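You operate a simulated robot arm through the tools that you are given. There is no shell and no other tool. Be economical: measure what you need, move in short steps, check, and stop when the job is done.

You run a simulated two-armed robot. Do the job below in one go: nothing can be reset, and whatever is moved stays where it is left.

TASK
Ladle soup over the open jar's line, then screw its lid on.
Fine: only a little over the line; put the ladle back on its dish and close the pot; spill nothing. Set down upright: ladle.

It is judged by the outcome, as a careful person would: the job done as asked, and still so three seconds after it is handed in. It fails if anything else is knocked over, pushed out of place, dropped, spilled or broken. Lids that push on must go on centred and level and be pressed home; caps that screw on are set level and turned clockwise until they are tight.

THE ROBOT
Two 7-joint arms with two-finger parallel grippers on one trunk, on a base that drives. Base frame: it is fixed to the floor where the robot stands at the start and does not move with it; the origin is under the middle of the robot, x ahead of it, y to its left, z up. Units: mm, degrees, N and s.
The left shoulder is at the start at [60, 144, 926], the right one opposite. With the tool pointing down near the work surface each hand reaches from about 320 to 740 mm from the robot's upright axis, wherever it stands, measured 20 degrees to its own side. Places, roughly: jar [-750, 1500, 1500]; soup pot lid [900, 300, 900]. Payload 1.57 kg a hand.
The TCP of each hand is the grasp point between the finger pads, 30 mm short of the fingertips. In the tool frame z runs along the fingers and y along their closing line. The gripper opens to 110 mm. The fingers are 24 mm wide and 12 mm thick; the gripper's body (48 by 112 mm) begins 78 mm behind the TCP.
Orientation is that of the tool frame in the base frame, as a unit quaternion [x, y, z, w]. With the fingers straight down and closing along the base's y, the tool's x points along the base's -x, its y along +y and its z along -z.

THE INTERFACE
- The arms move only by the tool step_arm. It takes "left_commands", "right_commands" or both (then of equal length, played together; a hand with none holds still); each is text: rows parted by semicolons, each of 6 numbers parted by spaces: the shift along the tool's x, y, z in mm, then the turn, a rotation vector about the tool's x, y, z in degrees. In form: dx dy dz ax ay az; .... A call has 1 to 20 rows; each row shifts and turns the commanded pose from where the row before left it, along the tool's axes as they then stand. "left_jaw" and "right_jaw" are, for a hand that has rows, the gripper command, from -1 (fully open) to 1 (shut), values between in proportion, set as the call begins (left out, the last holds). Each row takes 0.2 s and may step no farther than 50 mm and 8.6 degrees from the row before; otherwise, or with a gripper value out of range, the whole call is refused. A pose out of reach is approached as far as the arm can. The call stops where the force on the tool passes 90 N (or 10 N more than at its start, if that is more) or the arm is blocked; 0.2 s more then pass. The fingers move at their own pace (about 45 mm/s each) and stop on an object; they squeeze with about 21 N. The grip force told is the motor's: it shows also when the fingers shut on nothing. Time passes only in rows, and 0.2 s behind the last, so rows that do not move let the fingers close. It gives the time, the measured TCP pose, the force on the tool (base axes), the opening and the grip force at its end, in the units of the frame above (readings bear some noise), with the torque about the TCP (base axes, N m) and any sound that the robot's microphone picked up.
- Cameras (640 x 400 px; columns grow to the right, rows downward): "scene" is now at [39.5, 45.3, 1533.2]; the picture's right is [0.43, -0.90, 0.00], its down [-0.55, -0.26, -0.79] and it looks along [0.71, 0.34, -0.61] (base axes); focal length 288 px, centre (320, 200). "left" rides on the left gripper at [70, -16, -141] in its tool frame; the picture's right is [0.23, 0.97, 0.00], its down [-0.86, 0.20, -0.48] and it looks along [-0.47, 0.11, 0.88] (tool axes); focal length 222 px, centre (320, 200). "right" rides on the right gripper at [70, 16, -141] in its tool frame; the picture's right is [-0.23, 0.97, 0.00], its down [-0.86, -0.20, -0.48] and it looks along [-0.47, -0.11, 0.88] (tool axes); focal length 222 px, centre (320, 200). There is no depth. A picture from a camera that has moved, and an enlarged one, comes with that camera's place and axes in the base frame and with its lens. The place of the scene camera against the robot may be out by one fixed shift of up to 25 mm in any direction.
- capture(camera): a new picture of that camera. It takes no simulated time.
- raise_lower(by): slides the trunk up (or, below 0, down) by that many mm; the arms and the scene camera ride with it, the base frame stays. It gives what a move gives, with no picture.
- steer(legs): drives the robot by 1 to 6 legs, each [ahead, left, turn to the left] in mm, mm and degrees, along the robot's own axes; the way and the turn of a leg run together, so that a leg with both is an arc; at most 1500 mm and 180 degrees a leg. The arms and the cameras ride along, it lands a little off, and it stops where it bumps. It gives what a move gives.
- head_to(pan, tilt): turns the head with the scene camera to pan (to the left, within 86 degrees either way) and tilt (down, from -29 to 69), counted from straight ahead of the robot. It gives what a move gives.
- close_up(camera, box): a new picture of the part [left, top, right, bottom] of that camera's present view, enlarged. It takes no simulated time.
- hand_in(): hands the job in; it is judged then, once.

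Go step by step. Nothing tells you exact positions but the pictures and the camera data: compare them with the known pose of the tool, close in by small moves and look again before you grip or let go. The budget is 120 turns and 100 pictures, counting those below and the enlarged ones. Unless the task says otherwise, let go and move clear before handing in, and close with one line.

The tools are called after "Request:" as name(argument=value, ...) on one line, values as JSON. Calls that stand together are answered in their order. step_arm: Moves the arms, as the interface text tells. Its arguments: {"type":"object","properties":{"left_commands":{"type":"string"},"left_jaw":{"type":"number"},"right_commands":{"type":"string"},"right_jaw":{"type":"number"}},"required":[]} The other tools are called the same way: raise_lower (by) slides the trunk up or down; steer (legs) drives the base; head_to (pan, tilt) turns the head that bears the scene camera; capture (camera) takes a picture; close_up (camera, box) takes an enlarged picture of a part of a camera's view; hand_in () hands the job in.

At the start:

```text
time: 0.0
left_tcp_pos: [390.6, 363.8, 999.6]
left_tcp_rot: [0.0, 1.0, 0.0, 0.0]
left_ft_force: [0.1, -0.2, 0.1]
left_moment: [-0.04, -0.03, 0.0]
left_finger_gap: 109.9
left_finger_force: 0.2
right_tcp_pos: [389.2, 20.2, 1000.1]
right_tcp_rot: [0.0, 1.0, 0.0, 0.0]
right_ft_force: [-0.2, -0.1, 0.6]
right_moment: [0.02, 0.02, 0.0]
right_finger_gap: 109.8
right_finger_force: 0.1
trunk travel left (down, up): [-525.0, 65.0]
robot x, y, heading: [-0.4, 2.1, 0.2]
head pan, tilt: [25.5, 37.7]
```

scene: 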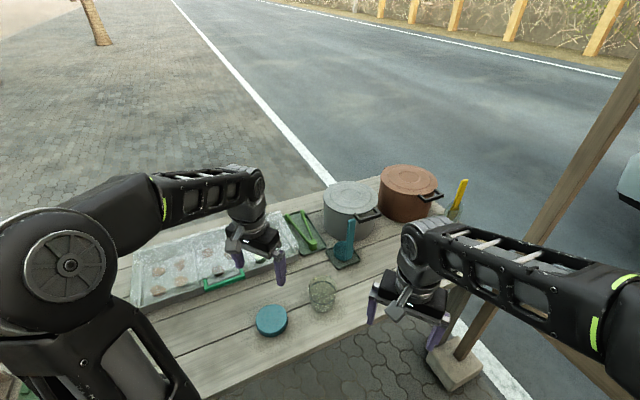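
right: 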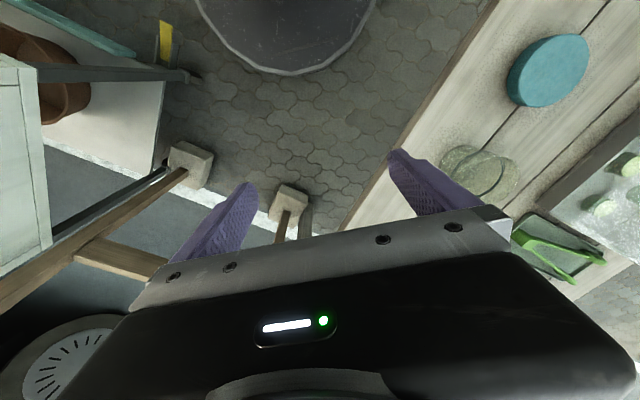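
left: 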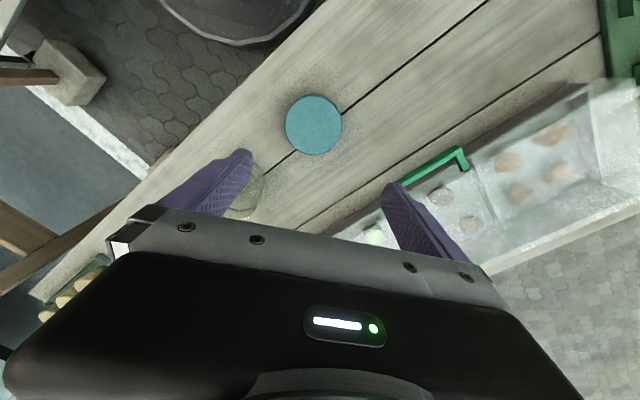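

I see a bench with a glass jar, a teal lid, a grey pot, a brown pot, and a teal ladle standing on a dish. I'll look closer before measuring.

Request:
close_up(camera="scene", box=[230, 150, 480, 350])

Request:
head_to(pan=25, tilt=60)

Request:
capture(camera="scene")

```text
2.00 times, centred on (355, 250) of scene
camera zoom: at [39.5, 45.3, 1533.2], right [0.43, -0.9, 0.0], down [-0.55, -0.26, -0.79], along [0.71, 0.34, -0.61], focal length 575 px, centre (250, 100)
```

zoom: 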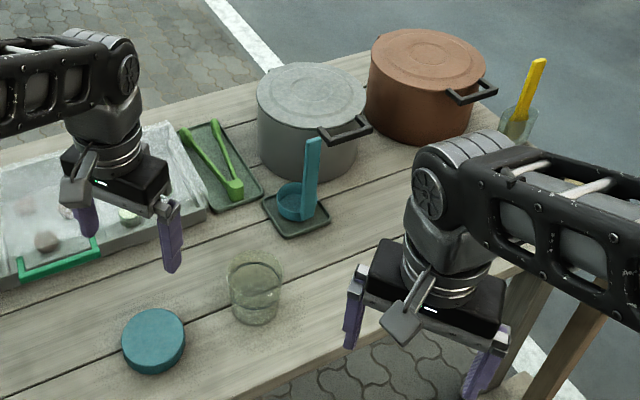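

```text
time: 0.9
left_tcp_pos: [389.2, 362.6, 999.7]
left_tcp_rot: [-0.001, 1.0, 0.001, 0.0]
left_ft_force: [0.1, -0.1, -0.2]
left_moment: [0.01, -0.01, 0.04]
left_finger_gap: 110.0
left_finger_force: 0.0
right_tcp_pos: [388.8, 21.2, 999.1]
right_tcp_rot: [0.0, 1.0, 0.0, 0.0]
right_ft_force: [0.2, 0.3, 1.1]
right_moment: [-0.02, -0.02, -0.01]
right_finger_gap: 110.1
right_finger_force: 0.1
trunk travel left (down, up): [-525.0, 65.0]
robot x, y, heading: [-2.8, 0.4, -0.1]
head pan, tilt: [25.0, 60.0]
```

```text
95 pictures are left
camera scene: at [22.0, 36.2, 1503.1], right [0.42, -0.91, 0.0], down [-0.78, -0.37, -0.5], along [0.45, 0.21, -0.87], focal length 288 px, centre (320, 200)
```

scene: 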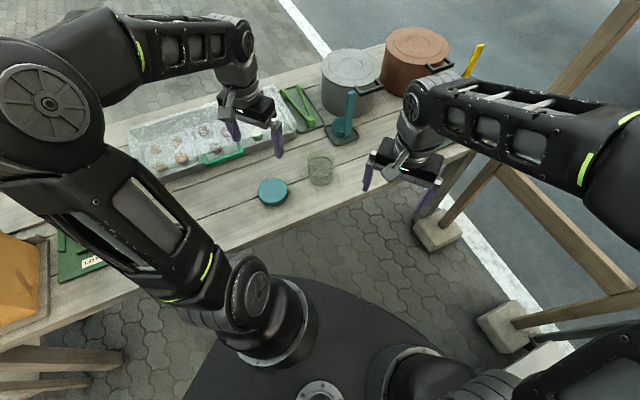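

The lid is near [383, 353, 780], the glass jar near [517, 264], and the grey pot near [870, 310], which fits the stated soup pot lid. The stated jar place disagrees with this, so I'll look around there as well.

Request:
head_to(pan=86, tilt=10)

Request:
capture(camera="scene")

Request:
head_to(pan=20, tilt=45)

Request:
close_up(camera="right", box=[400, 100, 600, 225])

```text
time: 2.2
left_tcp_pos: [389.2, 362.9, 999.2]
left_tcp_rot: [0.0, 1.0, 0.0, 0.0]
left_ft_force: [0.8, 0.2, -1.1]
left_moment: [-0.03, -0.02, 0.03]
left_finger_gap: 110.0
left_finger_force: 0.0
right_tcp_pos: [390.0, 20.7, 1000.2]
right_tcp_rot: [0.0, 1.0, 0.0, -0.001]
right_ft_force: [0.1, 0.3, -0.6]
right_moment: [0.05, -0.01, -0.02]
right_finger_gap: 110.1
right_finger_force: 0.1
trunk travel left (down, up): [-525.0, 65.0]
robot x, y, heading: [2.2, -0.4, 0.2]
head pan, tilt: [85.9, 10.0]
```

```text
94 pictures are left
camera scene: at [-31.8, 100.7, 1577.4], right [1.0, -0.07, 0.0], down [-0.01, -0.17, -0.98], along [0.07, 0.98, -0.17], focal length 288 px, centre (320, 200)
```

scene: 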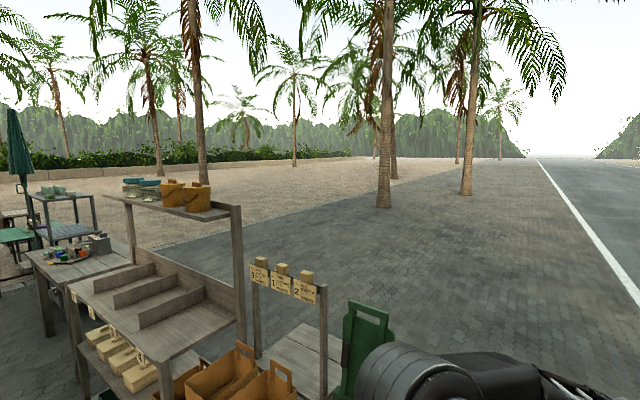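

```text
time: 3.5
left_tcp_pos: [389.6, 363.6, 1000.3]
left_tcp_rot: [0.0, 1.0, 0.0, 0.0]
left_ft_force: [0.3, 0.0, 0.1]
left_moment: [0.02, -0.01, -0.01]
left_finger_gap: 110.1
left_finger_force: 0.0
right_tcp_pos: [389.6, 19.9, 999.9]
right_tcp_rot: [0.0, 1.0, 0.0, 0.0]
right_ft_force: [-0.1, 0.3, 0.0]
right_moment: [0.03, 0.01, -0.02]
right_finger_gap: 109.9
right_finger_force: 0.0
trunk travel left (down, up): [-525.0, 65.0]
robot x, y, heading: [3.9, 2.0, -0.1]
head pan, tilt: [20.0, 45.0]
```

```text
3.20 times, centred on (500, 162) of right
camera zoom: at [320.3, 37.4, 1141.9], right [0.23, 0.97, 0.0], down [0.86, -0.2, 0.48], along [0.47, -0.11, -0.88], focal length 711 px, centre (-256, 320)
```

zoom: 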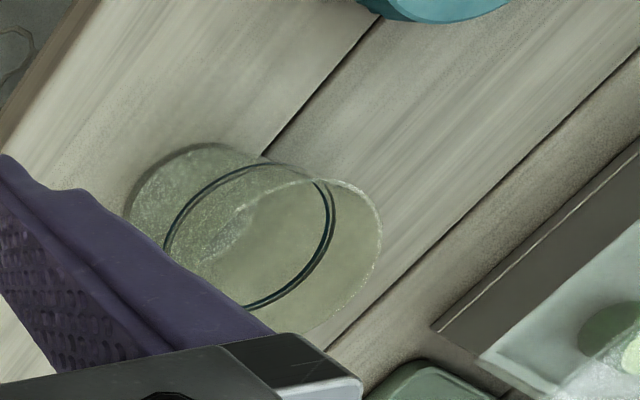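

The listed jar place is the top of a shelf behind-left, with teal things on it. I'll look there closely.

Request:
head_to(pan=86, tilt=10)

Request:
close_up(camera="scene", box=[100, 160, 220, 235])

Request:
close_up(camera="scene", box=[0, 160, 160, 260])

Request:
head_to(pan=20, tilt=45)

```text
time: 4.9
left_tcp_pos: [389.4, 363.4, 1001.1]
left_tcp_rot: [-0.001, 1.0, 0.001, 0.0]
left_ft_force: [0.5, 0.2, 0.5]
left_moment: [0.01, 0.01, -0.01]
left_finger_gap: 109.9
left_finger_force: 0.1
right_tcp_pos: [389.2, 19.8, 999.7]
right_tcp_rot: [0.0, 1.0, -0.001, 0.0]
right_ft_force: [0.2, 0.2, 0.2]
right_moment: [0.04, 0.0, 0.0]
right_finger_gap: 110.2
right_finger_force: 0.0
trunk travel left (down, up): [-525.0, 65.0]
robot x, y, heading: [-4.5, 2.2, 0.2]
head pan, tilt: [85.9, 10.0]
```

```text
5.33 times, centred on (160, 198) of scene
camera zoom: at [-31.8, 100.7, 1577.5], right [1.0, -0.07, 0.0], down [-0.01, -0.17, -0.98], along [0.07, 0.98, -0.17], focal length 1533 px, centre (1173, 213)
```

zoom: 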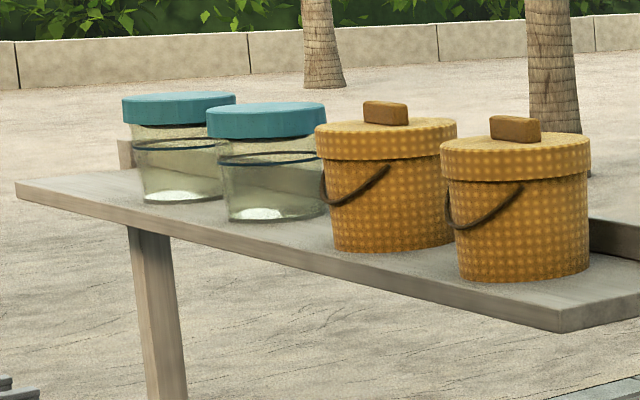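

```text
4.00 times, centred on (80, 210) of scene
camera zoom: at [-31.8, 100.7, 1577.5], right [1.0, -0.07, 0.0], down [-0.01, -0.17, -0.98], along [0.07, 0.98, -0.17], focal length 1150 px, centre (1280, 160)
```

zoom: 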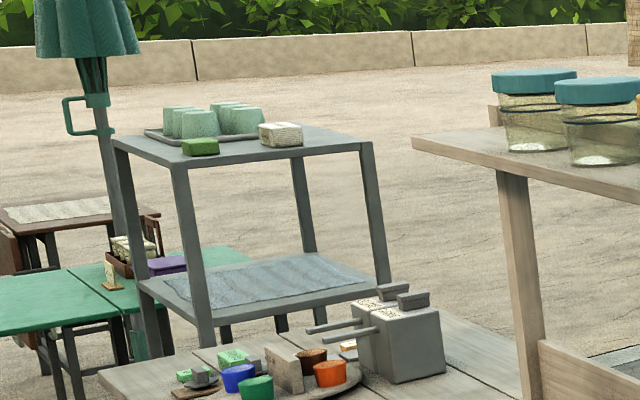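

```text
time: 6.3
left_tcp_pos: [389.5, 363.9, 998.2]
left_tcp_rot: [0.0, 1.0, 0.0, 0.0]
left_ft_force: [0.0, -0.1, -0.4]
left_moment: [-0.01, 0.0, 0.02]
left_finger_gap: 110.1
left_finger_force: 0.1
right_tcp_pos: [390.1, 20.6, 999.0]
right_tcp_rot: [0.0, 1.0, 0.001, 0.0]
right_ft_force: [0.2, -0.4, 0.8]
right_moment: [0.02, 0.01, 0.0]
right_finger_gap: 110.1
right_finger_force: 0.0
trunk travel left (down, up): [-525.0, 65.0]
robot x, y, heading: [-0.3, -0.8, 0.1]
head pan, tilt: [20.0, 45.0]
```

The shelf jars are closed spares, so the open jar is the one on this bench. The bench runs askew (its edge is turned about 34°), so I'll square up to it by turning left and sliding right, then look.

Request:
steer(legs=[[0, 0, 55.6], [0, -330, 0]])

Request:
head_to(pan=0, tilt=45)

Request:
capture(camera="scene")

Request:
capture(camera="left")

Request:
capture(camera="right")

```text
time: 10.9
left_tcp_pos: [191.8, 353.5, 999.1]
left_tcp_rot: [-0.465, 0.885, 0.0, 0.0]
left_ft_force: [-0.9, 0.0, 0.6]
left_moment: [-0.03, -0.02, 0.02]
left_finger_gap: 110.0
left_finger_force: 0.1
right_tcp_pos: [473.7, 158.4, 999.3]
right_tcp_rot: [-0.465, 0.885, -0.001, -0.001]
right_ft_force: [0.0, 0.3, 0.1]
right_moment: [0.01, 0.01, -0.01]
right_finger_gap: 109.6
right_finger_force: 0.0
trunk travel left (down, up): [-525.0, 65.0]
robot x, y, heading: [264.9, -175.3, 55.5]
head pan, tilt: [20.0, 45.0]
```

```text
time: 11.8
left_tcp_pos: [190.0, 354.4, 999.7]
left_tcp_rot: [-0.465, 0.885, 0.0, 0.001]
left_ft_force: [0.3, 0.2, -0.6]
left_moment: [-0.03, 0.03, 0.01]
left_finger_gap: 110.0
left_finger_force: 0.1
right_tcp_pos: [474.7, 158.4, 1000.5]
right_tcp_rot: [-0.465, 0.885, 0.001, 0.0]
right_ft_force: [0.3, 0.8, 0.1]
right_moment: [-0.01, -0.03, -0.01]
right_finger_gap: 109.9
right_finger_force: 0.0
trunk travel left (down, up): [-525.0, 65.0]
robot x, y, heading: [270.7, -172.4, 55.7]
head pan, tilt: [0.0, 45.0]
```

```text
90 pictures are left
camera scene: at [289.5, -123.4, 1522.5], right [0.82, -0.57, 0.0], down [-0.4, -0.58, -0.71], along [0.4, 0.58, -0.71], focal length 288 px, centre (320, 200)
```

scene: 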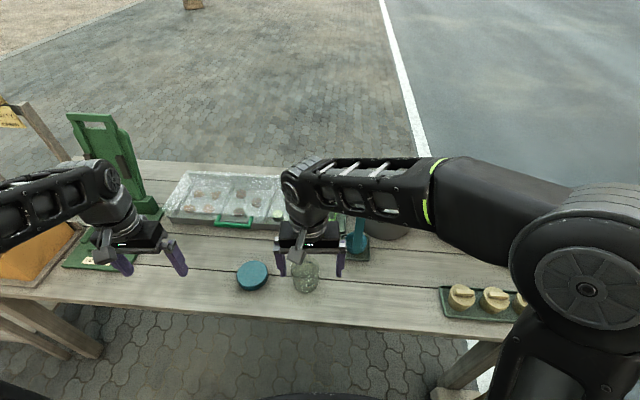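

```text
89 pictures are left
camera left: at [163.4, 287.6, 1141.1], right [-0.93, 0.37, 0.0], down [0.32, 0.82, 0.48], along [0.17, 0.45, -0.88], focal length 222 px, centre (320, 200)
```

left: 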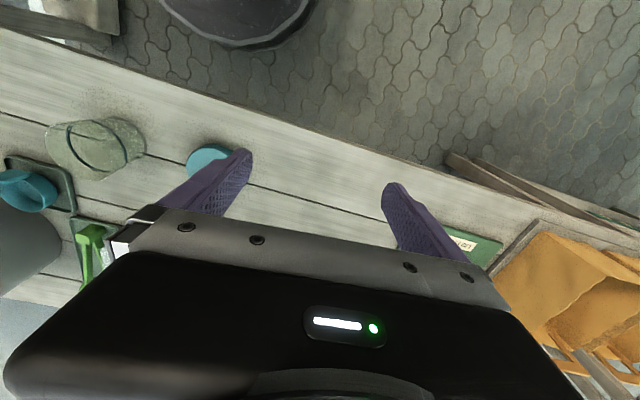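

```text
88 pictures are left
camera right: at [420.8, 111.4, 1141.9], right [-0.67, 0.74, 0.0], down [0.65, 0.59, 0.48], along [0.35, 0.32, -0.88], focal length 222 px, centre (320, 200)
```

right: 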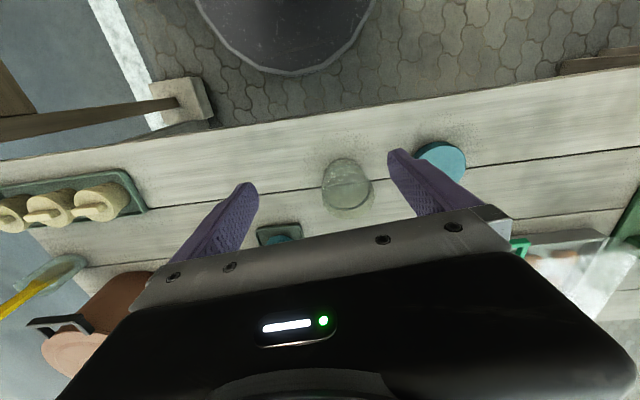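

Now squared to the bench; the right arm hides the pots. I'll move the right hand to the right and take a look.

Request:
step_arm(right_commands="15 -40 -10 0 0 0;15 -40 -10 0 0 0;15 -40 -10 0 0 0;15 -40 -10 0 0 0;0 -40 -10 0 0 0;0 -40 -10 0 0 0")

Request:
capture(camera="scene")

Request:
capture(camera="right")

```text
time: 13.2
left_tcp_pos: [190.5, 353.6, 999.8]
left_tcp_rot: [-0.465, 0.885, -0.001, 0.0]
left_ft_force: [0.7, 0.2, -0.9]
left_moment: [0.02, 0.01, 0.03]
left_finger_gap: 110.0
left_finger_force: 0.1
right_tcp_pos: [636.3, -27.3, 1059.7]
right_tcp_rot: [-0.466, 0.885, 0.0, -0.001]
right_ft_force: [-0.4, -0.6, 0.7]
right_moment: [0.01, 0.0, -0.02]
right_finger_gap: 110.0
right_finger_force: 0.0
trunk travel left (down, up): [-525.0, 65.0]
robot x, y, heading: [266.6, -172.4, 55.4]
head pan, tilt: [0.0, 45.0]
```

```text
87 pictures are left
camera scene: at [289.7, -124.1, 1522.6], right [0.82, -0.57, 0.0], down [-0.4, -0.58, -0.71], along [0.4, 0.58, -0.71], focal length 288 px, centre (320, 200)
```

scene: 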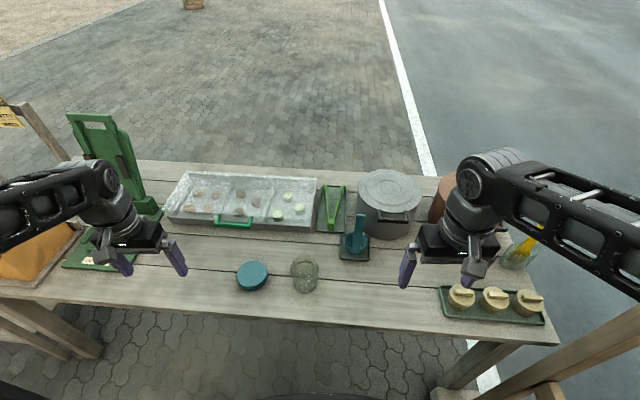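

```text
86 pictures are left
camera right: at [584.2, -74.0, 1201.9], right [-0.67, 0.74, 0.0], down [0.65, 0.59, 0.48], along [0.35, 0.32, -0.88], focal length 222 px, centre (320, 200)
```

right: 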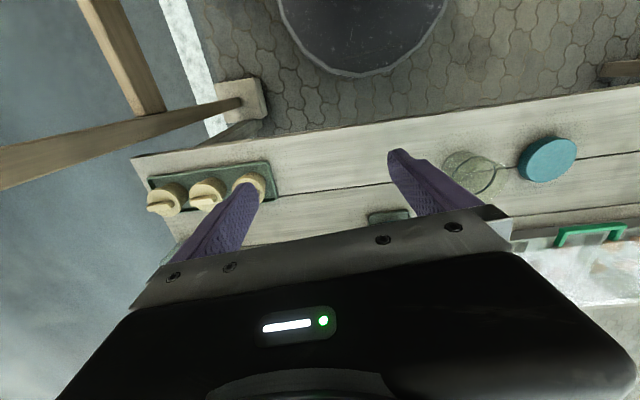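

Good overview now. Zooming on the pot, ladle, jar and lid.

Request:
close_up(camera="scene", box=[320, 160, 448, 240])

Request:
close_up(camera="scene", box=[225, 205, 385, 305])

```text
5.00 times, centred on (384, 200) of scene
camera zoom: at [289.7, -124.1, 1522.6], right [0.82, -0.57, 0.0], down [-0.4, -0.58, -0.71], along [0.4, 0.58, -0.71], focal length 1438 px, centre (0, 200)
```

zoom: 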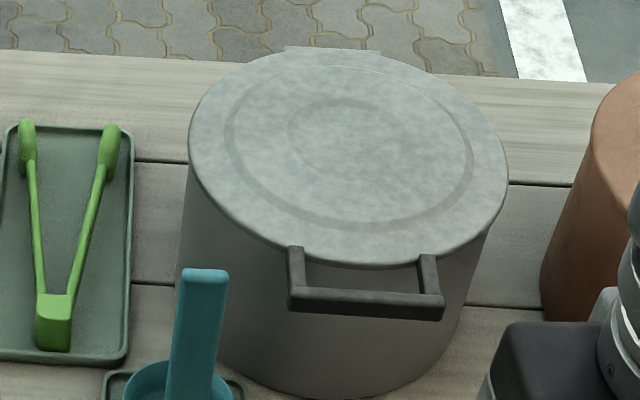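

```text
4.00 times, centred on (305, 255) of scene
camera zoom: at [289.7, -124.1, 1522.6], right [0.82, -0.57, 0.0], down [-0.4, -0.58, -0.71], along [0.4, 0.58, -0.71], focal length 1150 px, centre (380, -20)
```

zoom: 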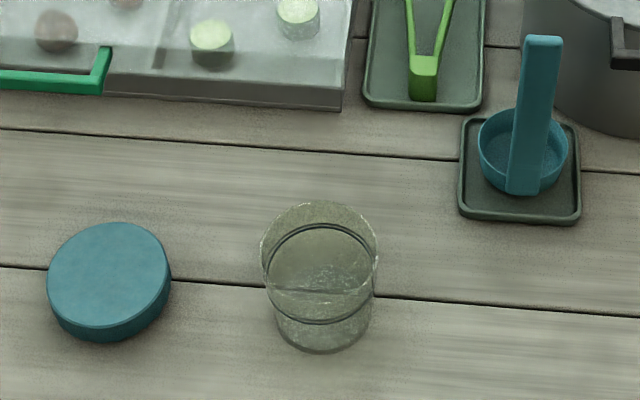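

The pot lid is hinged at the back with a bar handle in front (about n=620, z=877 in bench axes). The ladle's handle stands upright with its top near z=938. I'll drive a little nearer the bench so the right arm can swing the lid open.

Request:
steer(legs=[[80, 0, 0]])

Request:
capture(camera="scene")

Request:
close_up(camera="scene", box=[320, 160, 480, 260])

```text
time: 14.2
left_tcp_pos: [237.9, 420.5, 998.8]
left_tcp_rot: [-0.465, 0.885, 0.0, -0.001]
left_ft_force: [0.5, 0.3, 0.2]
left_moment: [0.03, 0.03, 0.01]
left_finger_gap: 110.0
left_finger_force: 0.1
right_tcp_pos: [682.6, 40.5, 1059.0]
right_tcp_rot: [-0.464, 0.886, 0.0, -0.001]
right_ft_force: [0.3, -0.9, -0.3]
right_moment: [0.0, 0.0, 0.03]
right_finger_gap: 110.0
right_finger_force: 0.0
trunk travel left (down, up): [-525.0, 65.0]
robot x, y, heading: [312.4, -112.0, 55.3]
head pan, tilt: [0.0, 45.0]
```

```text
83 pictures are left
camera scene: at [336.1, -56.2, 1522.5], right [0.82, -0.57, 0.0], down [-0.4, -0.58, -0.71], along [0.4, 0.58, -0.71], focal length 288 px, centre (320, 200)
```

scene: 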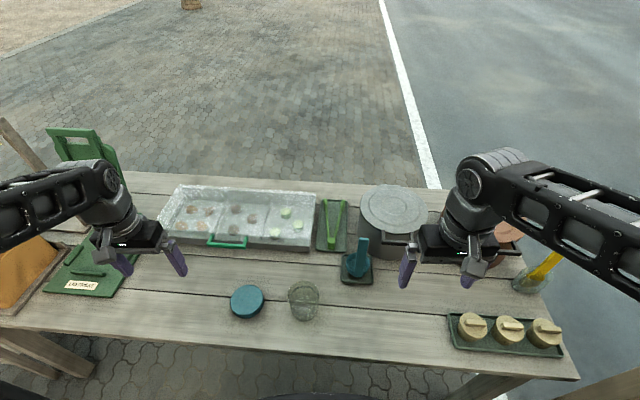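

```text
4.00 times, centred on (400, 210) of scene
camera zoom: at [336.1, -56.2, 1522.5], right [0.82, -0.57, 0.0], down [-0.4, -0.58, -0.71], along [0.4, 0.58, -0.71], focal length 1150 px, centre (0, 160)
```

zoom: 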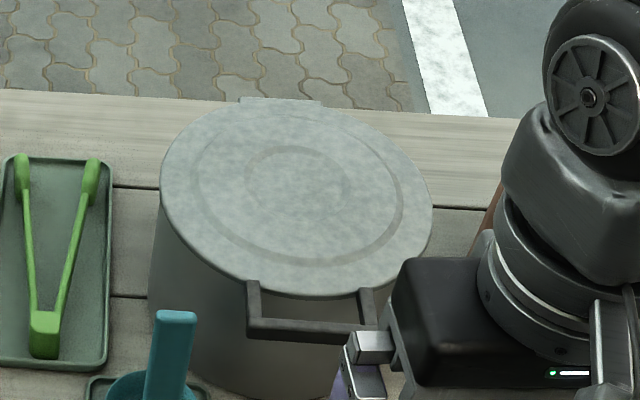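

Handle bar is around n≈650, a≈537, z≈850 (±20), in bench axes: n = away from the robot, a = to its right. I'll bring the right hand forward and turn it so the fingers point ahead and close vertically.

Request:
step_arm(right_commands="-50 0 0 0 0 0;-50 0 0 0 0 0;-50 0 0 0 0 0;0 0 0 4.62 -4.62 -4.62;0 0 0 4.62 -4.62 -4.62;0 0 0 4.62 -4.62 -4.62;0 0 0 4.62 -4.62 -4.62;0 0 0 4.62 -4.62 -4.62;0 0 0 4.62 -4.62 -4.62;0 0 0 4.62 -4.62 -4.62;0 0 0 4.62 -4.62 -4.62;0 0 0 4.62 -4.62 -4.62;0 0 0 4.62 -4.62 -4.62;0 0 0 4.62 -4.62 -4.62;0 0 0 4.62 -4.62 -4.62;0 0 0 4.62 -4.62 -4.62;0 0 0 4.62 -4.62 -4.62;0 0 0 4.62 -4.62 -4.62")

Request:
capture(camera="scene")

Request:
capture(camera="right")

```text
time: 18.0
left_tcp_pos: [238.5, 419.5, 999.1]
left_tcp_rot: [-0.465, 0.885, 0.0, 0.0]
left_ft_force: [0.4, 0.6, 0.0]
left_moment: [0.01, 0.0, 0.01]
left_finger_gap: 110.0
left_finger_force: 0.0
right_tcp_pos: [797.4, 228.1, 1081.5]
right_tcp_rot: [0.687, -0.302, 0.197, -0.63]
right_ft_force: [0.2, -0.2, -1.2]
right_moment: [0.01, 0.02, 0.01]
right_finger_gap: 110.1
right_finger_force: 0.0
right hand out of reach, approached as far as the arm can: row 13, 14, 15, 16, 17, 18
trunk travel left (down, up): [-525.0, 65.0]
robot x, y, heading: [312.0, -109.5, 55.4]
head pan, tilt: [0.0, 45.0]
```

```text
81 pictures are left
camera scene: at [335.3, -57.6, 1522.5], right [0.82, -0.57, 0.0], down [-0.4, -0.58, -0.71], along [0.4, 0.58, -0.71], focal length 288 px, centre (320, 200)
```

scene: 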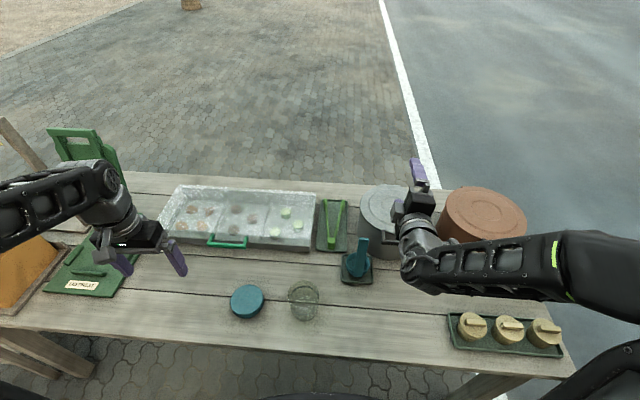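

```text
80 pictures are left
camera right: at [754.4, 76.9, 1075.6], right [-0.33, 0.13, -0.93], down [-0.91, 0.22, 0.35], along [0.25, 0.97, 0.05], focal length 222 px, centre (320, 200)
```

right: 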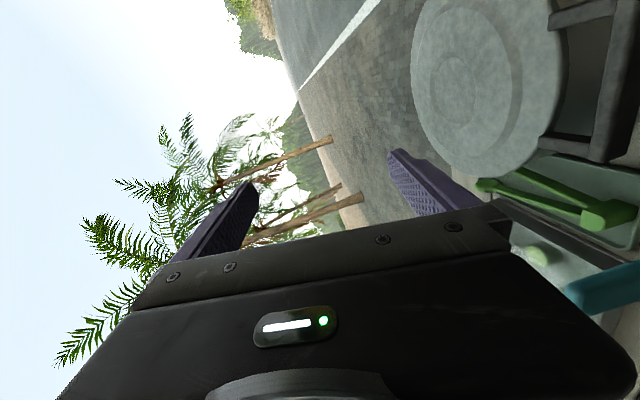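

The hand points forward nearly as wished, since the commanded spot was too close in to reach. I'll move forward and down to just in front of the handle and see whether it settles exactly.

Request:
step_arm(right_commands="-18 30 20 0 0 0;-18 30 20 0 0 0;-18 40 20 0 0 0;0 0 0 0 0 0")

Request:
capture(camera="right")

Request:
capture(camera="scene")

```text
time: 18.8
left_tcp_pos: [237.3, 419.0, 1000.3]
left_tcp_rot: [-0.463, 0.887, 0.0, 0.0]
left_ft_force: [0.4, -0.3, -0.2]
left_moment: [-0.08, 0.06, 0.01]
left_finger_gap: 109.7
left_finger_force: 0.1
right_tcp_pos: [783.0, 308.4, 1018.0]
right_tcp_rot: [0.662, -0.301, 0.197, -0.657]
right_ft_force: [-2.1, -8.3, 40.8]
right_moment: [-3.04, 3.86, 0.55]
right_finger_gap: 109.9
right_finger_force: 0.0
trunk travel left (down, up): [-525.0, 65.0]
robot x, y, heading: [315.6, -106.8, 55.3]
head pan, tilt: [0.0, 45.0]
stopped in row 4 (right hand): the force on the tool passed its limit at 122 N (the readings are from after the stop); the commanded pose is now the measured one
```

```text
79 pictures are left
camera right: at [740.6, 157.8, 1001.7], right [-0.3, 0.19, -0.93], down [-0.92, 0.19, 0.34], along [0.25, 0.96, 0.12], focal length 222 px, centre (320, 200)
```

right: 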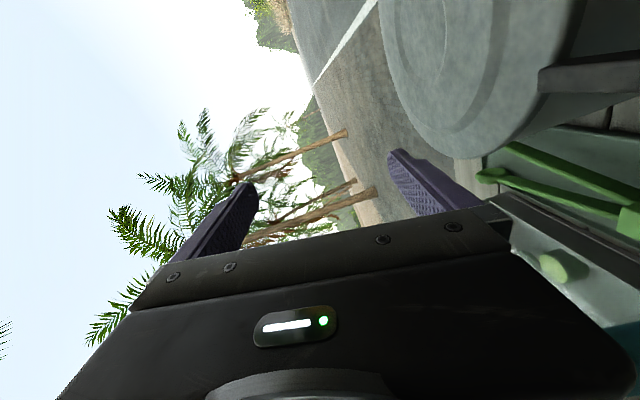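

```text
78 pictures are left
camera scene: at [334.2, -58.6, 1523.1], right [0.82, -0.57, 0.0], down [-0.4, -0.58, -0.71], along [0.4, 0.58, -0.71], focal length 288 px, centre (320, 200)
```

scene: 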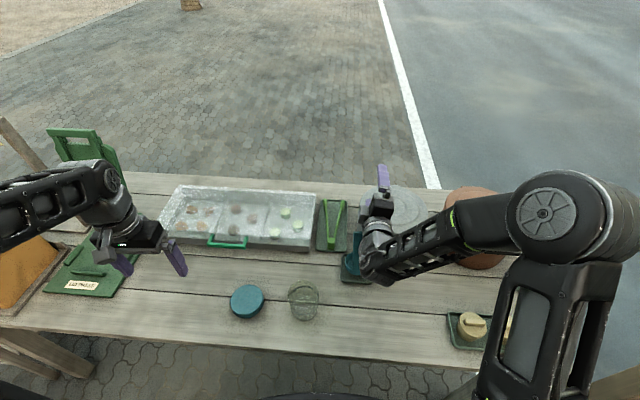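

The hand started from the measured pose, ended too far left, and pressed on something below, maybe the ladle's handle. I'll lift straight up and check.

Request:
step_arm(right_commands="0 -30 0 0 0 0;0 -30 0 0 0 0;35 0 0 0 0 0;35 0 0 0 0 0")

Request:
capture(camera="scene")

Request:
close_up(camera="scene", box=[320, 200, 480, 300])

```text
time: 19.8
left_tcp_pos: [238.8, 419.5, 999.5]
left_tcp_rot: [-0.464, 0.886, -0.001, -0.001]
left_ft_force: [-0.5, 0.4, 0.5]
left_moment: [-0.04, 0.03, 0.01]
left_finger_gap: 110.2
left_finger_force: 0.1
right_tcp_pos: [822.6, 276.6, 1071.0]
right_tcp_rot: [0.67, -0.306, 0.199, -0.646]
right_ft_force: [0.3, 0.3, -0.9]
right_moment: [0.01, -0.01, 0.0]
right_finger_gap: 110.0
right_finger_force: 0.1
right hand out of reach, approached as far as the arm can: row 4
trunk travel left (down, up): [-525.0, 65.0]
robot x, y, heading: [312.6, -111.1, 55.2]
head pan, tilt: [0.0, 45.0]
```

```text
77 pictures are left
camera scene: at [336.4, -58.1, 1522.5], right [0.82, -0.57, 0.0], down [-0.4, -0.58, -0.71], along [0.4, 0.58, -0.71], focal length 288 px, centre (320, 200)
```

scene: 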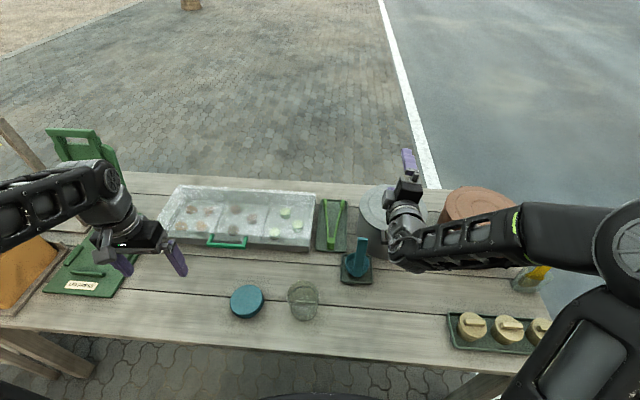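

```text
4.00 times, centred on (400, 250) of scene
camera zoom: at [336.4, -58.1, 1522.5], right [0.82, -0.57, 0.0], down [-0.4, -0.58, -0.71], along [0.4, 0.58, -0.71], focal length 1150 px, centre (0, 0)
```

zoom: 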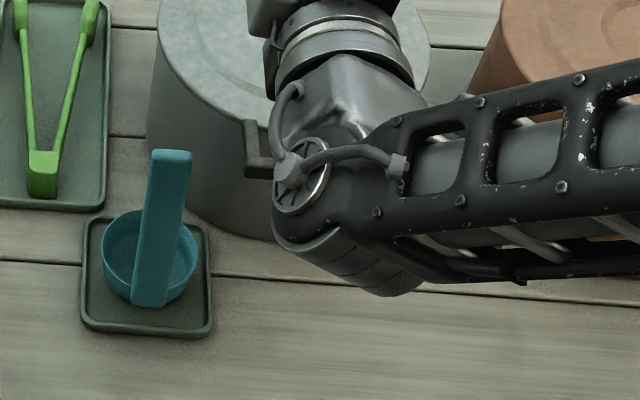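

The ladle and dish are unharmed. I'll withdraw, level the hand, line up in front of the handle (a≈530) and come down part way.

Request:
step_arm(right_commands="10 0 -45 0 0 0;10 0 -45 0 0 0;15 0 -35 0 0 0;0 0 0 2.5 0 -3.8;0 0 0 2.5 0 -3.8;0 30 0 0 0 0;0 30 0 0 0 0;0 30 0 0 0 0")

Request:
capture(camera="right")

Request:
capture(camera="scene")

```text
time: 21.6
left_tcp_pos: [238.3, 419.6, 998.8]
left_tcp_rot: [-0.463, 0.886, -0.001, -0.001]
left_ft_force: [0.0, 0.1, 0.4]
left_moment: [-0.03, -0.03, 0.0]
left_finger_gap: 109.7
left_finger_force: 0.0
right_tcp_pos: [789.0, 237.5, 1051.6]
right_tcp_rot: [0.684, -0.308, 0.185, -0.636]
right_ft_force: [0.7, 0.5, -0.9]
right_moment: [0.03, 0.0, 0.0]
right_finger_gap: 110.0
right_finger_force: 0.0
right hand out of reach, approached as far as the arm can: row 2, 3, 4, 5, 6, 7, 8
trunk travel left (down, up): [-525.0, 65.0]
robot x, y, heading: [313.7, -109.3, 55.1]
head pan, tilt: [0.0, 45.0]
```

```text
75 pictures are left
camera right: at [746.5, 85.8, 1044.8], right [-0.35, 0.15, -0.93], down [-0.91, 0.2, 0.37], along [0.24, 0.97, 0.06], focal length 222 px, centre (320, 200)
```

right: 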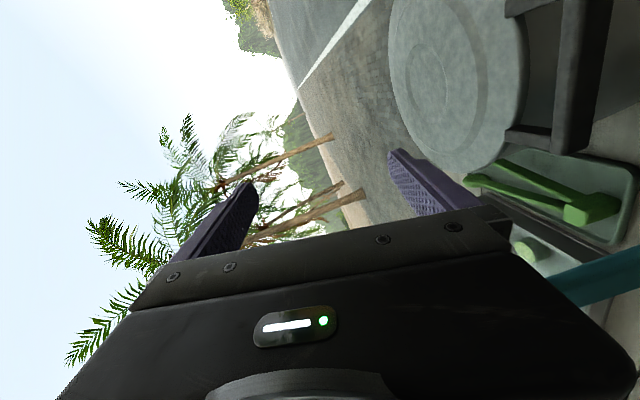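

```text
74 pictures are left
camera scene: at [335.0, -56.1, 1522.5], right [0.82, -0.57, 0.0], down [-0.4, -0.58, -0.71], along [0.4, 0.58, -0.71], focal length 288 px, centre (320, 200)
```

scene: 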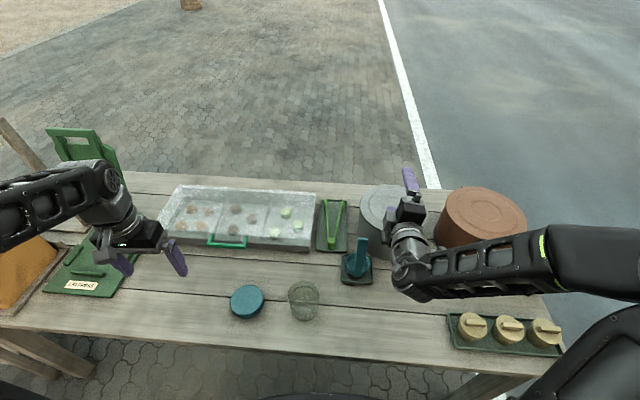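

The horizontal pose is at the limit of reach here. I'll pitch the fingers about 45° down instead, which works for caging the bar and swinging it open.

Request:
step_arm(right_commands="0 0 0 -8 0 -2;0 0 0 -8 0 -2;0 0 0 -8 0 0;0 0 0 -8 0 0;0 0 0 -8 0 0;0 0 -10 0 0 0;0 0 -20 0 0 0;0 0 -20 0 0 0")

Request:
capture(camera="right")

```text
time: 23.4
left_tcp_pos: [238.7, 420.1, 999.5]
left_tcp_rot: [-0.464, 0.886, 0.001, 0.0]
left_ft_force: [-0.7, -0.4, 0.0]
left_moment: [0.05, 0.0, -0.02]
left_finger_gap: 109.8
left_finger_force: 0.0
right_tcp_pos: [767.7, 209.0, 1088.6]
right_tcp_rot: [0.859, -0.334, 0.109, -0.371]
right_ft_force: [1.0, -0.7, 0.7]
right_moment: [0.02, -0.01, -0.06]
right_finger_gap: 110.1
right_finger_force: 0.1
trunk travel left (down, up): [-525.0, 65.0]
robot x, y, heading: [315.5, -109.8, 55.3]
head pan, tilt: [0.0, 45.0]
```

```text
73 pictures are left
camera right: at [751.1, 76.3, 1171.0], right [-0.65, -0.34, -0.68], down [-0.75, 0.39, 0.53], along [0.09, 0.86, -0.51], focal length 222 px, centre (320, 200)
```

right: 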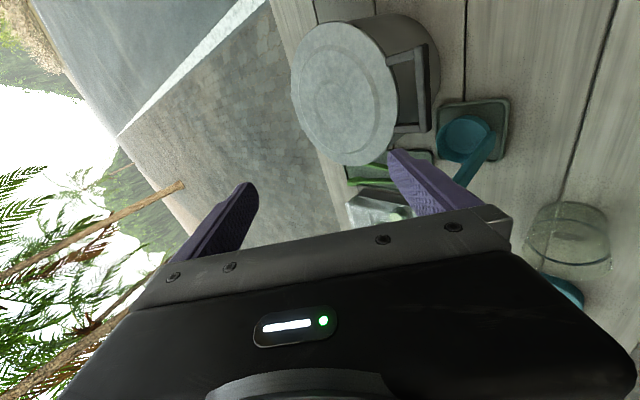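

The bar is well in view from here. I'll zoom for a precise measure, then shift and measure again.

Request:
close_up(camera="right", box=[280, 0, 520, 150])

Request:
step_arm(right_commands="0 0 -30 0 0 0;0 0 -30 0 0 0;0 30 0 0 0 0;0 40 0 0 0 0;0 40 0 0 0 0")

Request:
close_up(camera="right", box=[280, 0, 520, 150])

```text
2.67 times, centred on (400, 75) of right
camera zoom: at [751.1, 76.3, 1171.0], right [-0.65, -0.34, -0.68], down [-0.75, 0.39, 0.53], along [0.09, 0.86, -0.51], focal length 592 px, centre (107, 533)
```

zoom: 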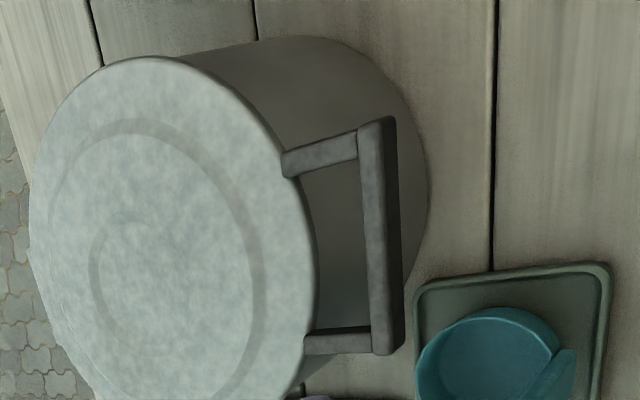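

```text
time: 24.6
left_tcp_pos: [238.9, 419.6, 998.7]
left_tcp_rot: [-0.463, 0.886, 0.001, 0.0]
left_ft_force: [0.6, 0.2, 0.6]
left_moment: [-0.05, -0.02, -0.04]
left_finger_gap: 109.8
left_finger_force: 0.1
right_tcp_pos: [699.0, 141.9, 1071.4]
right_tcp_rot: [0.859, -0.336, 0.11, -0.371]
right_ft_force: [-0.5, -0.8, 0.3]
right_moment: [0.01, -0.02, 0.01]
right_finger_gap: 110.1
right_finger_force: 0.1
right hand out of reach, approached as far as the arm can: row 5
trunk travel left (down, up): [-525.0, 65.0]
robot x, y, heading: [318.4, -105.7, 55.0]
head pan, tilt: [0.0, 45.0]
```

```text
2.67 times, centred on (400, 75) of right
camera zoom: at [682.2, 8.7, 1155.9], right [-0.65, -0.34, -0.68], down [-0.75, 0.39, 0.53], along [0.09, 0.86, -0.51], focal length 592 px, centre (107, 533)
```

zoom: 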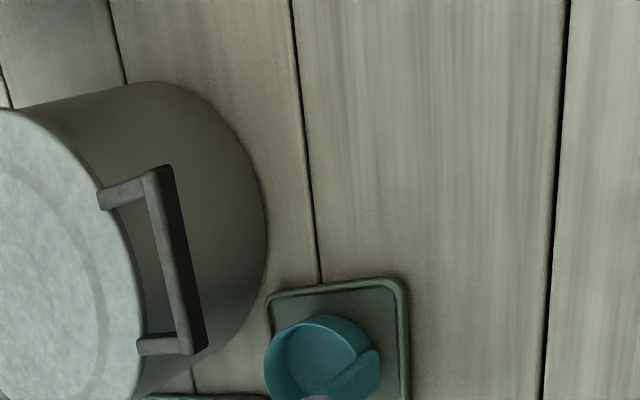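

Bar measured at n≈616, a≈535, z≈900; its hinge is about 245 mm beyond. I'll bring the hand to 70 mm short of it along the fingers, with the jaw part closed.

Request:
step_arm(right_commands="9.7 12 27.6 0 0 0;9.7 12 27.6 0 0 0;9.7 12 27.6 0 0 0;9.7 12 27.6 0 0 0;0 0 0 0 0 0", right_jaw=0.4545)

Request:
capture(camera="right")

Request:
capture(camera="scene")

```text
time: 25.8
left_tcp_pos: [238.7, 419.8, 999.1]
left_tcp_rot: [-0.464, 0.886, 0.0, 0.0]
left_ft_force: [-0.5, 0.3, -0.5]
left_moment: [-0.01, -0.01, -0.02]
left_finger_gap: 109.8
left_finger_force: 0.1
right_tcp_pos: [760.6, 169.2, 966.2]
right_tcp_rot: [0.859, -0.335, 0.109, -0.371]
right_ft_force: [0.1, 0.4, -0.4]
right_moment: [0.0, 0.01, -0.03]
right_finger_gap: 30.0
right_finger_force: 0.1
right hand out of reach, approached as far as the arm can: row 1, 2
trunk travel left (down, up): [-525.0, 65.0]
robot x, y, heading: [313.5, -110.2, 55.0]
head pan, tilt: [0.0, 45.0]
```

```text
70 pictures are left
camera right: at [742.5, 36.1, 1049.3], right [-0.65, -0.34, -0.68], down [-0.75, 0.39, 0.53], along [0.09, 0.86, -0.51], focal length 222 px, centre (320, 200)
```

right: 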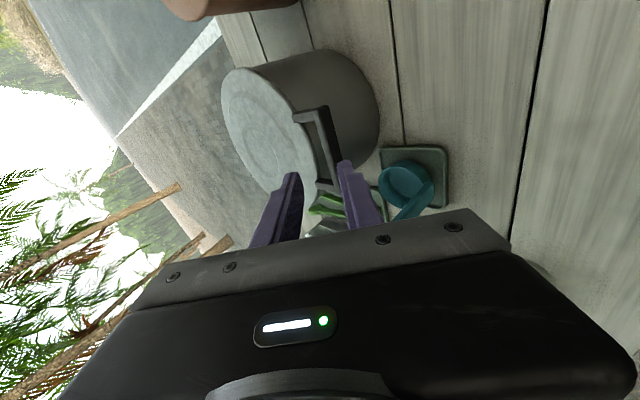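

```text
69 pictures are left
camera scene: at [334.9, -57.8, 1522.6], right [0.82, -0.57, 0.0], down [-0.4, -0.58, -0.71], along [0.4, 0.58, -0.71], focal length 288 px, centre (320, 200)
```

scene: 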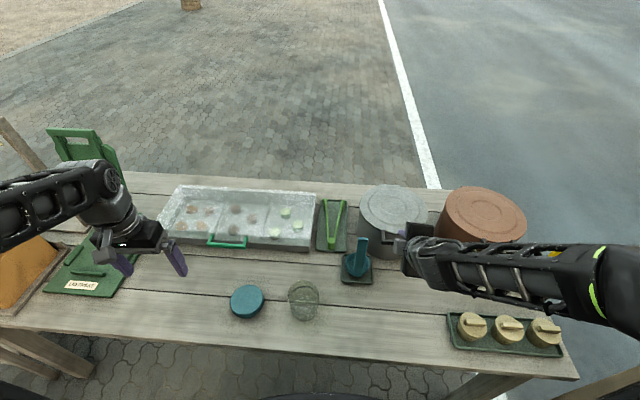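

Request:
close_up(camera="right", box=[230, 80, 390, 180])

```text
4.00 times, centred on (310, 130) of right
camera zoom: at [742.5, 36.1, 1049.3], right [-0.65, -0.34, -0.68], down [-0.75, 0.39, 0.53], along [0.09, 0.86, -0.51], focal length 888 px, centre (360, 480)
```

zoom: 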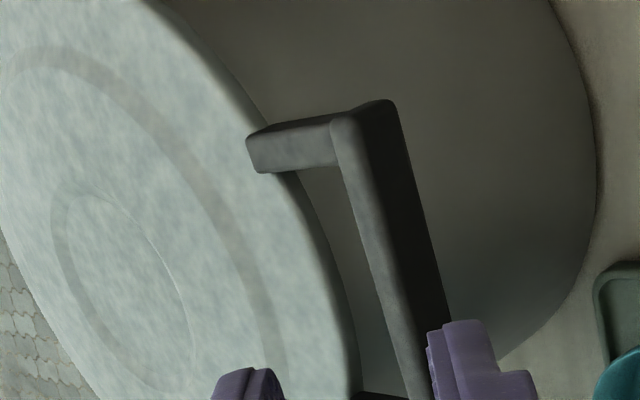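

Request:
step_arm(right_commands="3.3 15 5 0 0 0;0 0 20 0 0 0;0 0 0 0 0 0")

Request:
close_up(camera="right", box=[230, 120, 390, 220])

```text
time: 26.6
left_tcp_pos: [237.0, 419.1, 999.7]
left_tcp_rot: [-0.464, 0.886, 0.0, 0.0]
left_ft_force: [-0.1, 0.2, -0.2]
left_moment: [-0.02, 0.03, 0.02]
left_finger_gap: 109.9
left_finger_force: 0.0
right_tcp_pos: [771.4, 179.6, 941.1]
right_tcp_rot: [0.859, -0.335, 0.109, -0.372]
right_ft_force: [-0.3, 0.5, 0.0]
right_moment: [-0.03, -0.05, -0.01]
right_finger_gap: 29.7
right_finger_force: 0.1
right hand out of reach, approached as far as the arm can: row 1
trunk travel left (down, up): [-525.0, 65.0]
robot x, y, heading: [317.6, -108.7, 55.6]
head pan, tilt: [0.0, 45.0]
```

```text
4.00 times, centred on (310, 170) of right
camera zoom: at [755.2, 46.5, 1024.9], right [-0.65, -0.34, -0.68], down [-0.75, 0.39, 0.53], along [0.09, 0.86, -0.51], focal length 888 px, centre (360, 320)
```

zoom: 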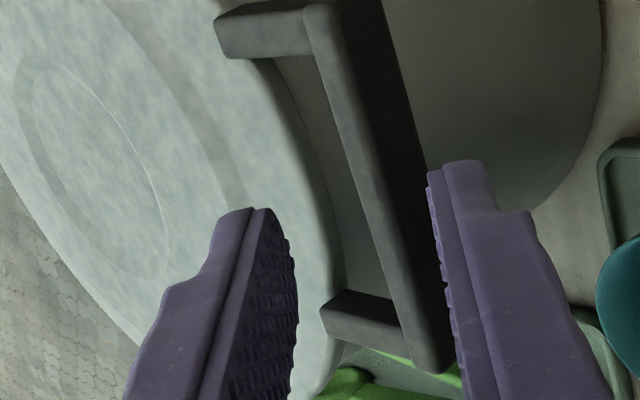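

Request:
step_arm(right_commands="0 4 8 0 0 0;0 4 8 0 0 0;0 0 0 0 0 0")

Request:
close_up(camera="right", box=[230, 120, 390, 220])

```text
time: 27.4
left_tcp_pos: [238.2, 419.2, 999.3]
left_tcp_rot: [-0.464, 0.886, 0.001, 0.001]
left_ft_force: [0.3, -0.2, -0.7]
left_moment: [0.04, 0.03, -0.02]
left_finger_gap: 110.1
left_finger_force: 0.0
right_tcp_pos: [776.3, 184.8, 925.3]
right_tcp_rot: [0.859, -0.334, 0.109, -0.372]
right_ft_force: [1.6, 0.3, -0.1]
right_moment: [0.03, 0.04, -0.04]
right_finger_gap: 30.3
right_finger_force: 0.1
trunk travel left (down, up): [-525.0, 65.0]
robot x, y, heading: [312.2, -107.8, 55.3]
head pan, tilt: [0.0, 45.0]
```

```text
4.00 times, centred on (310, 170) of right
camera zoom: at [758.8, 51.5, 1008.4], right [-0.65, -0.34, -0.68], down [-0.75, 0.39, 0.53], along [0.09, 0.86, -0.51], focal length 888 px, centre (360, 320)
```

zoom: 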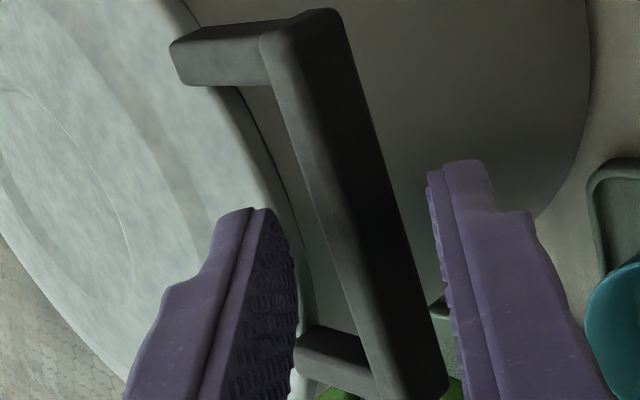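

Request:
step_arm(right_commands="0 0 10 0 0 0;0 0 10 0 0 0;0 0 0 0 0 0")

Request:
close_up(camera="right", box=[230, 120, 390, 220])

```text
time: 28.2
left_tcp_pos: [238.0, 418.8, 998.8]
left_tcp_rot: [-0.464, 0.886, 0.001, -0.001]
left_ft_force: [1.2, -0.8, -0.3]
left_moment: [0.01, 0.03, 0.02]
left_finger_gap: 110.1
left_finger_force: 0.0
right_tcp_pos: [784.8, 195.3, 911.4]
right_tcp_rot: [0.859, -0.335, 0.109, -0.372]
right_ft_force: [-0.1, -0.6, 1.3]
right_moment: [0.0, -0.01, 0.0]
right_finger_gap: 30.0
right_finger_force: 0.0
trunk travel left (down, up): [-525.0, 65.0]
robot x, y, heading: [316.9, -105.3, 55.2]
head pan, tilt: [0.0, 45.0]
```

```text
4.00 times, centred on (310, 170) of right
camera zoom: at [767.1, 62.7, 994.5], right [-0.65, -0.34, -0.68], down [-0.75, 0.39, 0.53], along [0.09, 0.86, -0.51], focal length 888 px, centre (360, 320)
```

zoom: 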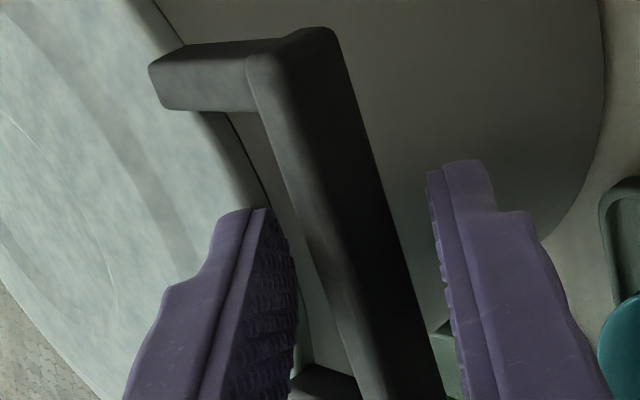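

The bar sits between the fingertips. I'll narrow the cage and lift the lid the first 30° along its arc.

Request:
step_arm(right_commands="0 0 0 0 0 0;0 0 0 0 0 0;-1.5 -19.1 -16.9 0 0 0;-1.6 -20.7 -14.8 0 0 0;-1.6 -22.2 -12.6 0 0 0;-1.6 -23.3 -10.1 0 0 0;-1.5 -24.3 -7.7 0 0 0;0 0 0 0 0 0", right_jaw=0.58)

Request:
capture(camera="scene")

Request:
capture(camera="right")

```text
time: 30.0
left_tcp_pos: [238.2, 420.1, 1000.6]
left_tcp_rot: [-0.464, 0.886, -0.001, 0.0]
left_ft_force: [-0.5, -0.7, -0.3]
left_moment: [0.03, -0.01, 0.01]
left_finger_gap: 109.8
left_finger_force: 0.1
right_tcp_pos: [805.3, 221.8, 1031.2]
right_tcp_rot: [0.859, -0.335, 0.11, -0.372]
right_ft_force: [-1.0, -0.7, -2.1]
right_moment: [-0.01, 0.0, -0.02]
right_finger_gap: 24.0
right_finger_force: 0.7
trunk travel left (down, up): [-525.0, 65.0]
robot x, y, heading: [315.6, -106.0, 55.2]
head pan, tilt: [0.0, 45.0]
```

```text
64 pictures are left
camera scene: at [335.3, -57.7, 1522.5], right [0.82, -0.57, 0.0], down [-0.4, -0.58, -0.71], along [0.4, 0.58, -0.71], focal length 288 px, centre (320, 200)
```

scene: 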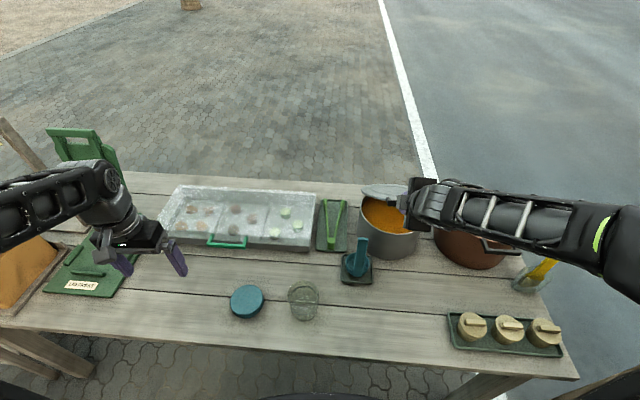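

```text
63 pictures are left
camera right: at [787.8, 88.6, 1115.3], right [-0.65, -0.34, -0.68], down [-0.75, 0.39, 0.53], along [0.09, 0.86, -0.51], focal length 222 px, centre (320, 200)
```

right: 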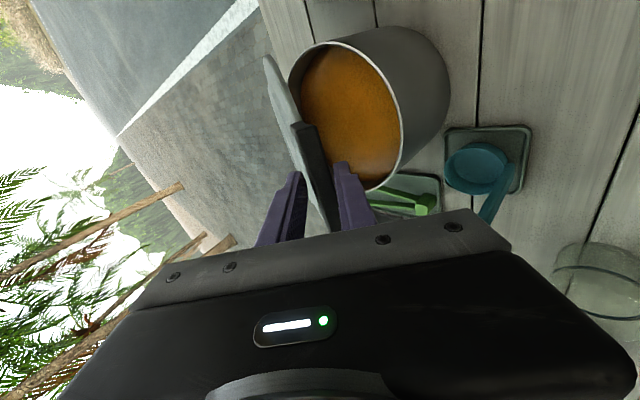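

The lid swings freely and the soup is in view. Continuing the arc to about 84°.

Request:
step_arm(right_commands="-1.5 -24.9 -5.1 0 0 0;-1.4 -25.4 -2.4 0 0 0;-1.3 -25.5 0.2 0 0 0;-1.2 -25.3 2.9 0 0 0;-1.1 -24.9 5.5 0 0 0;-1.0 -24.2 8.1 0 0 0;-0.9 -23.2 10.6 0 0 0;-0.7 -22 13 0 0 0;-0.6 -20.5 15.2 0 0 0;0 0 0 0 0 0")

Request:
capture(camera="scene")

Request:
capture(camera="right")

```text
time: 32.2
left_tcp_pos: [237.6, 420.5, 1000.4]
left_tcp_rot: [-0.464, 0.886, 0.0, 0.0]
left_ft_force: [0.0, -0.5, -0.1]
left_moment: [0.0, -0.04, 0.0]
left_finger_gap: 110.1
left_finger_force: 0.0
right_tcp_pos: [926.7, 361.5, 1151.2]
right_tcp_rot: [0.859, -0.335, 0.109, -0.372]
right_ft_force: [-0.2, -0.7, -0.6]
right_moment: [0.03, -0.03, -0.04]
right_finger_gap: 23.5
right_finger_force: 0.1
trunk travel left (down, up): [-525.0, 65.0]
robot x, y, heading: [312.8, -112.2, 55.2]
head pan, tilt: [0.0, 45.0]
```

```text
62 pictures are left
camera scene: at [335.2, -57.8, 1522.5], right [0.82, -0.57, 0.0], down [-0.4, -0.58, -0.71], along [0.4, 0.58, -0.71], focal length 288 px, centre (320, 200)
```

scene: 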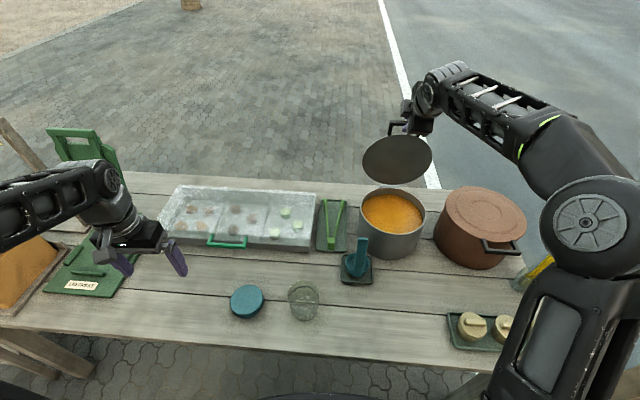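

```text
61 pictures are left
camera right: at [909.2, 227.6, 1235.8], right [-0.65, -0.34, -0.68], down [-0.75, 0.39, 0.53], along [0.09, 0.86, -0.51], focal length 222 px, centre (320, 200)
```

right: 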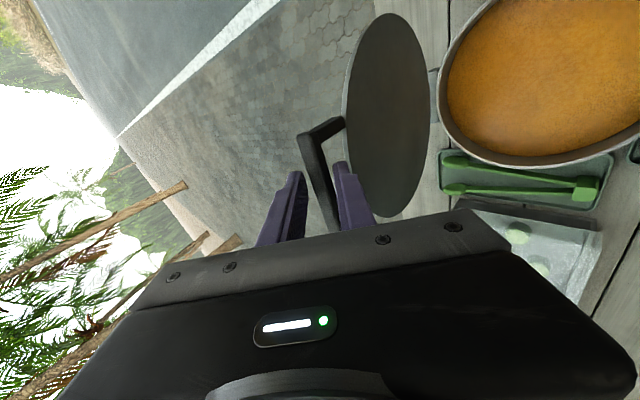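

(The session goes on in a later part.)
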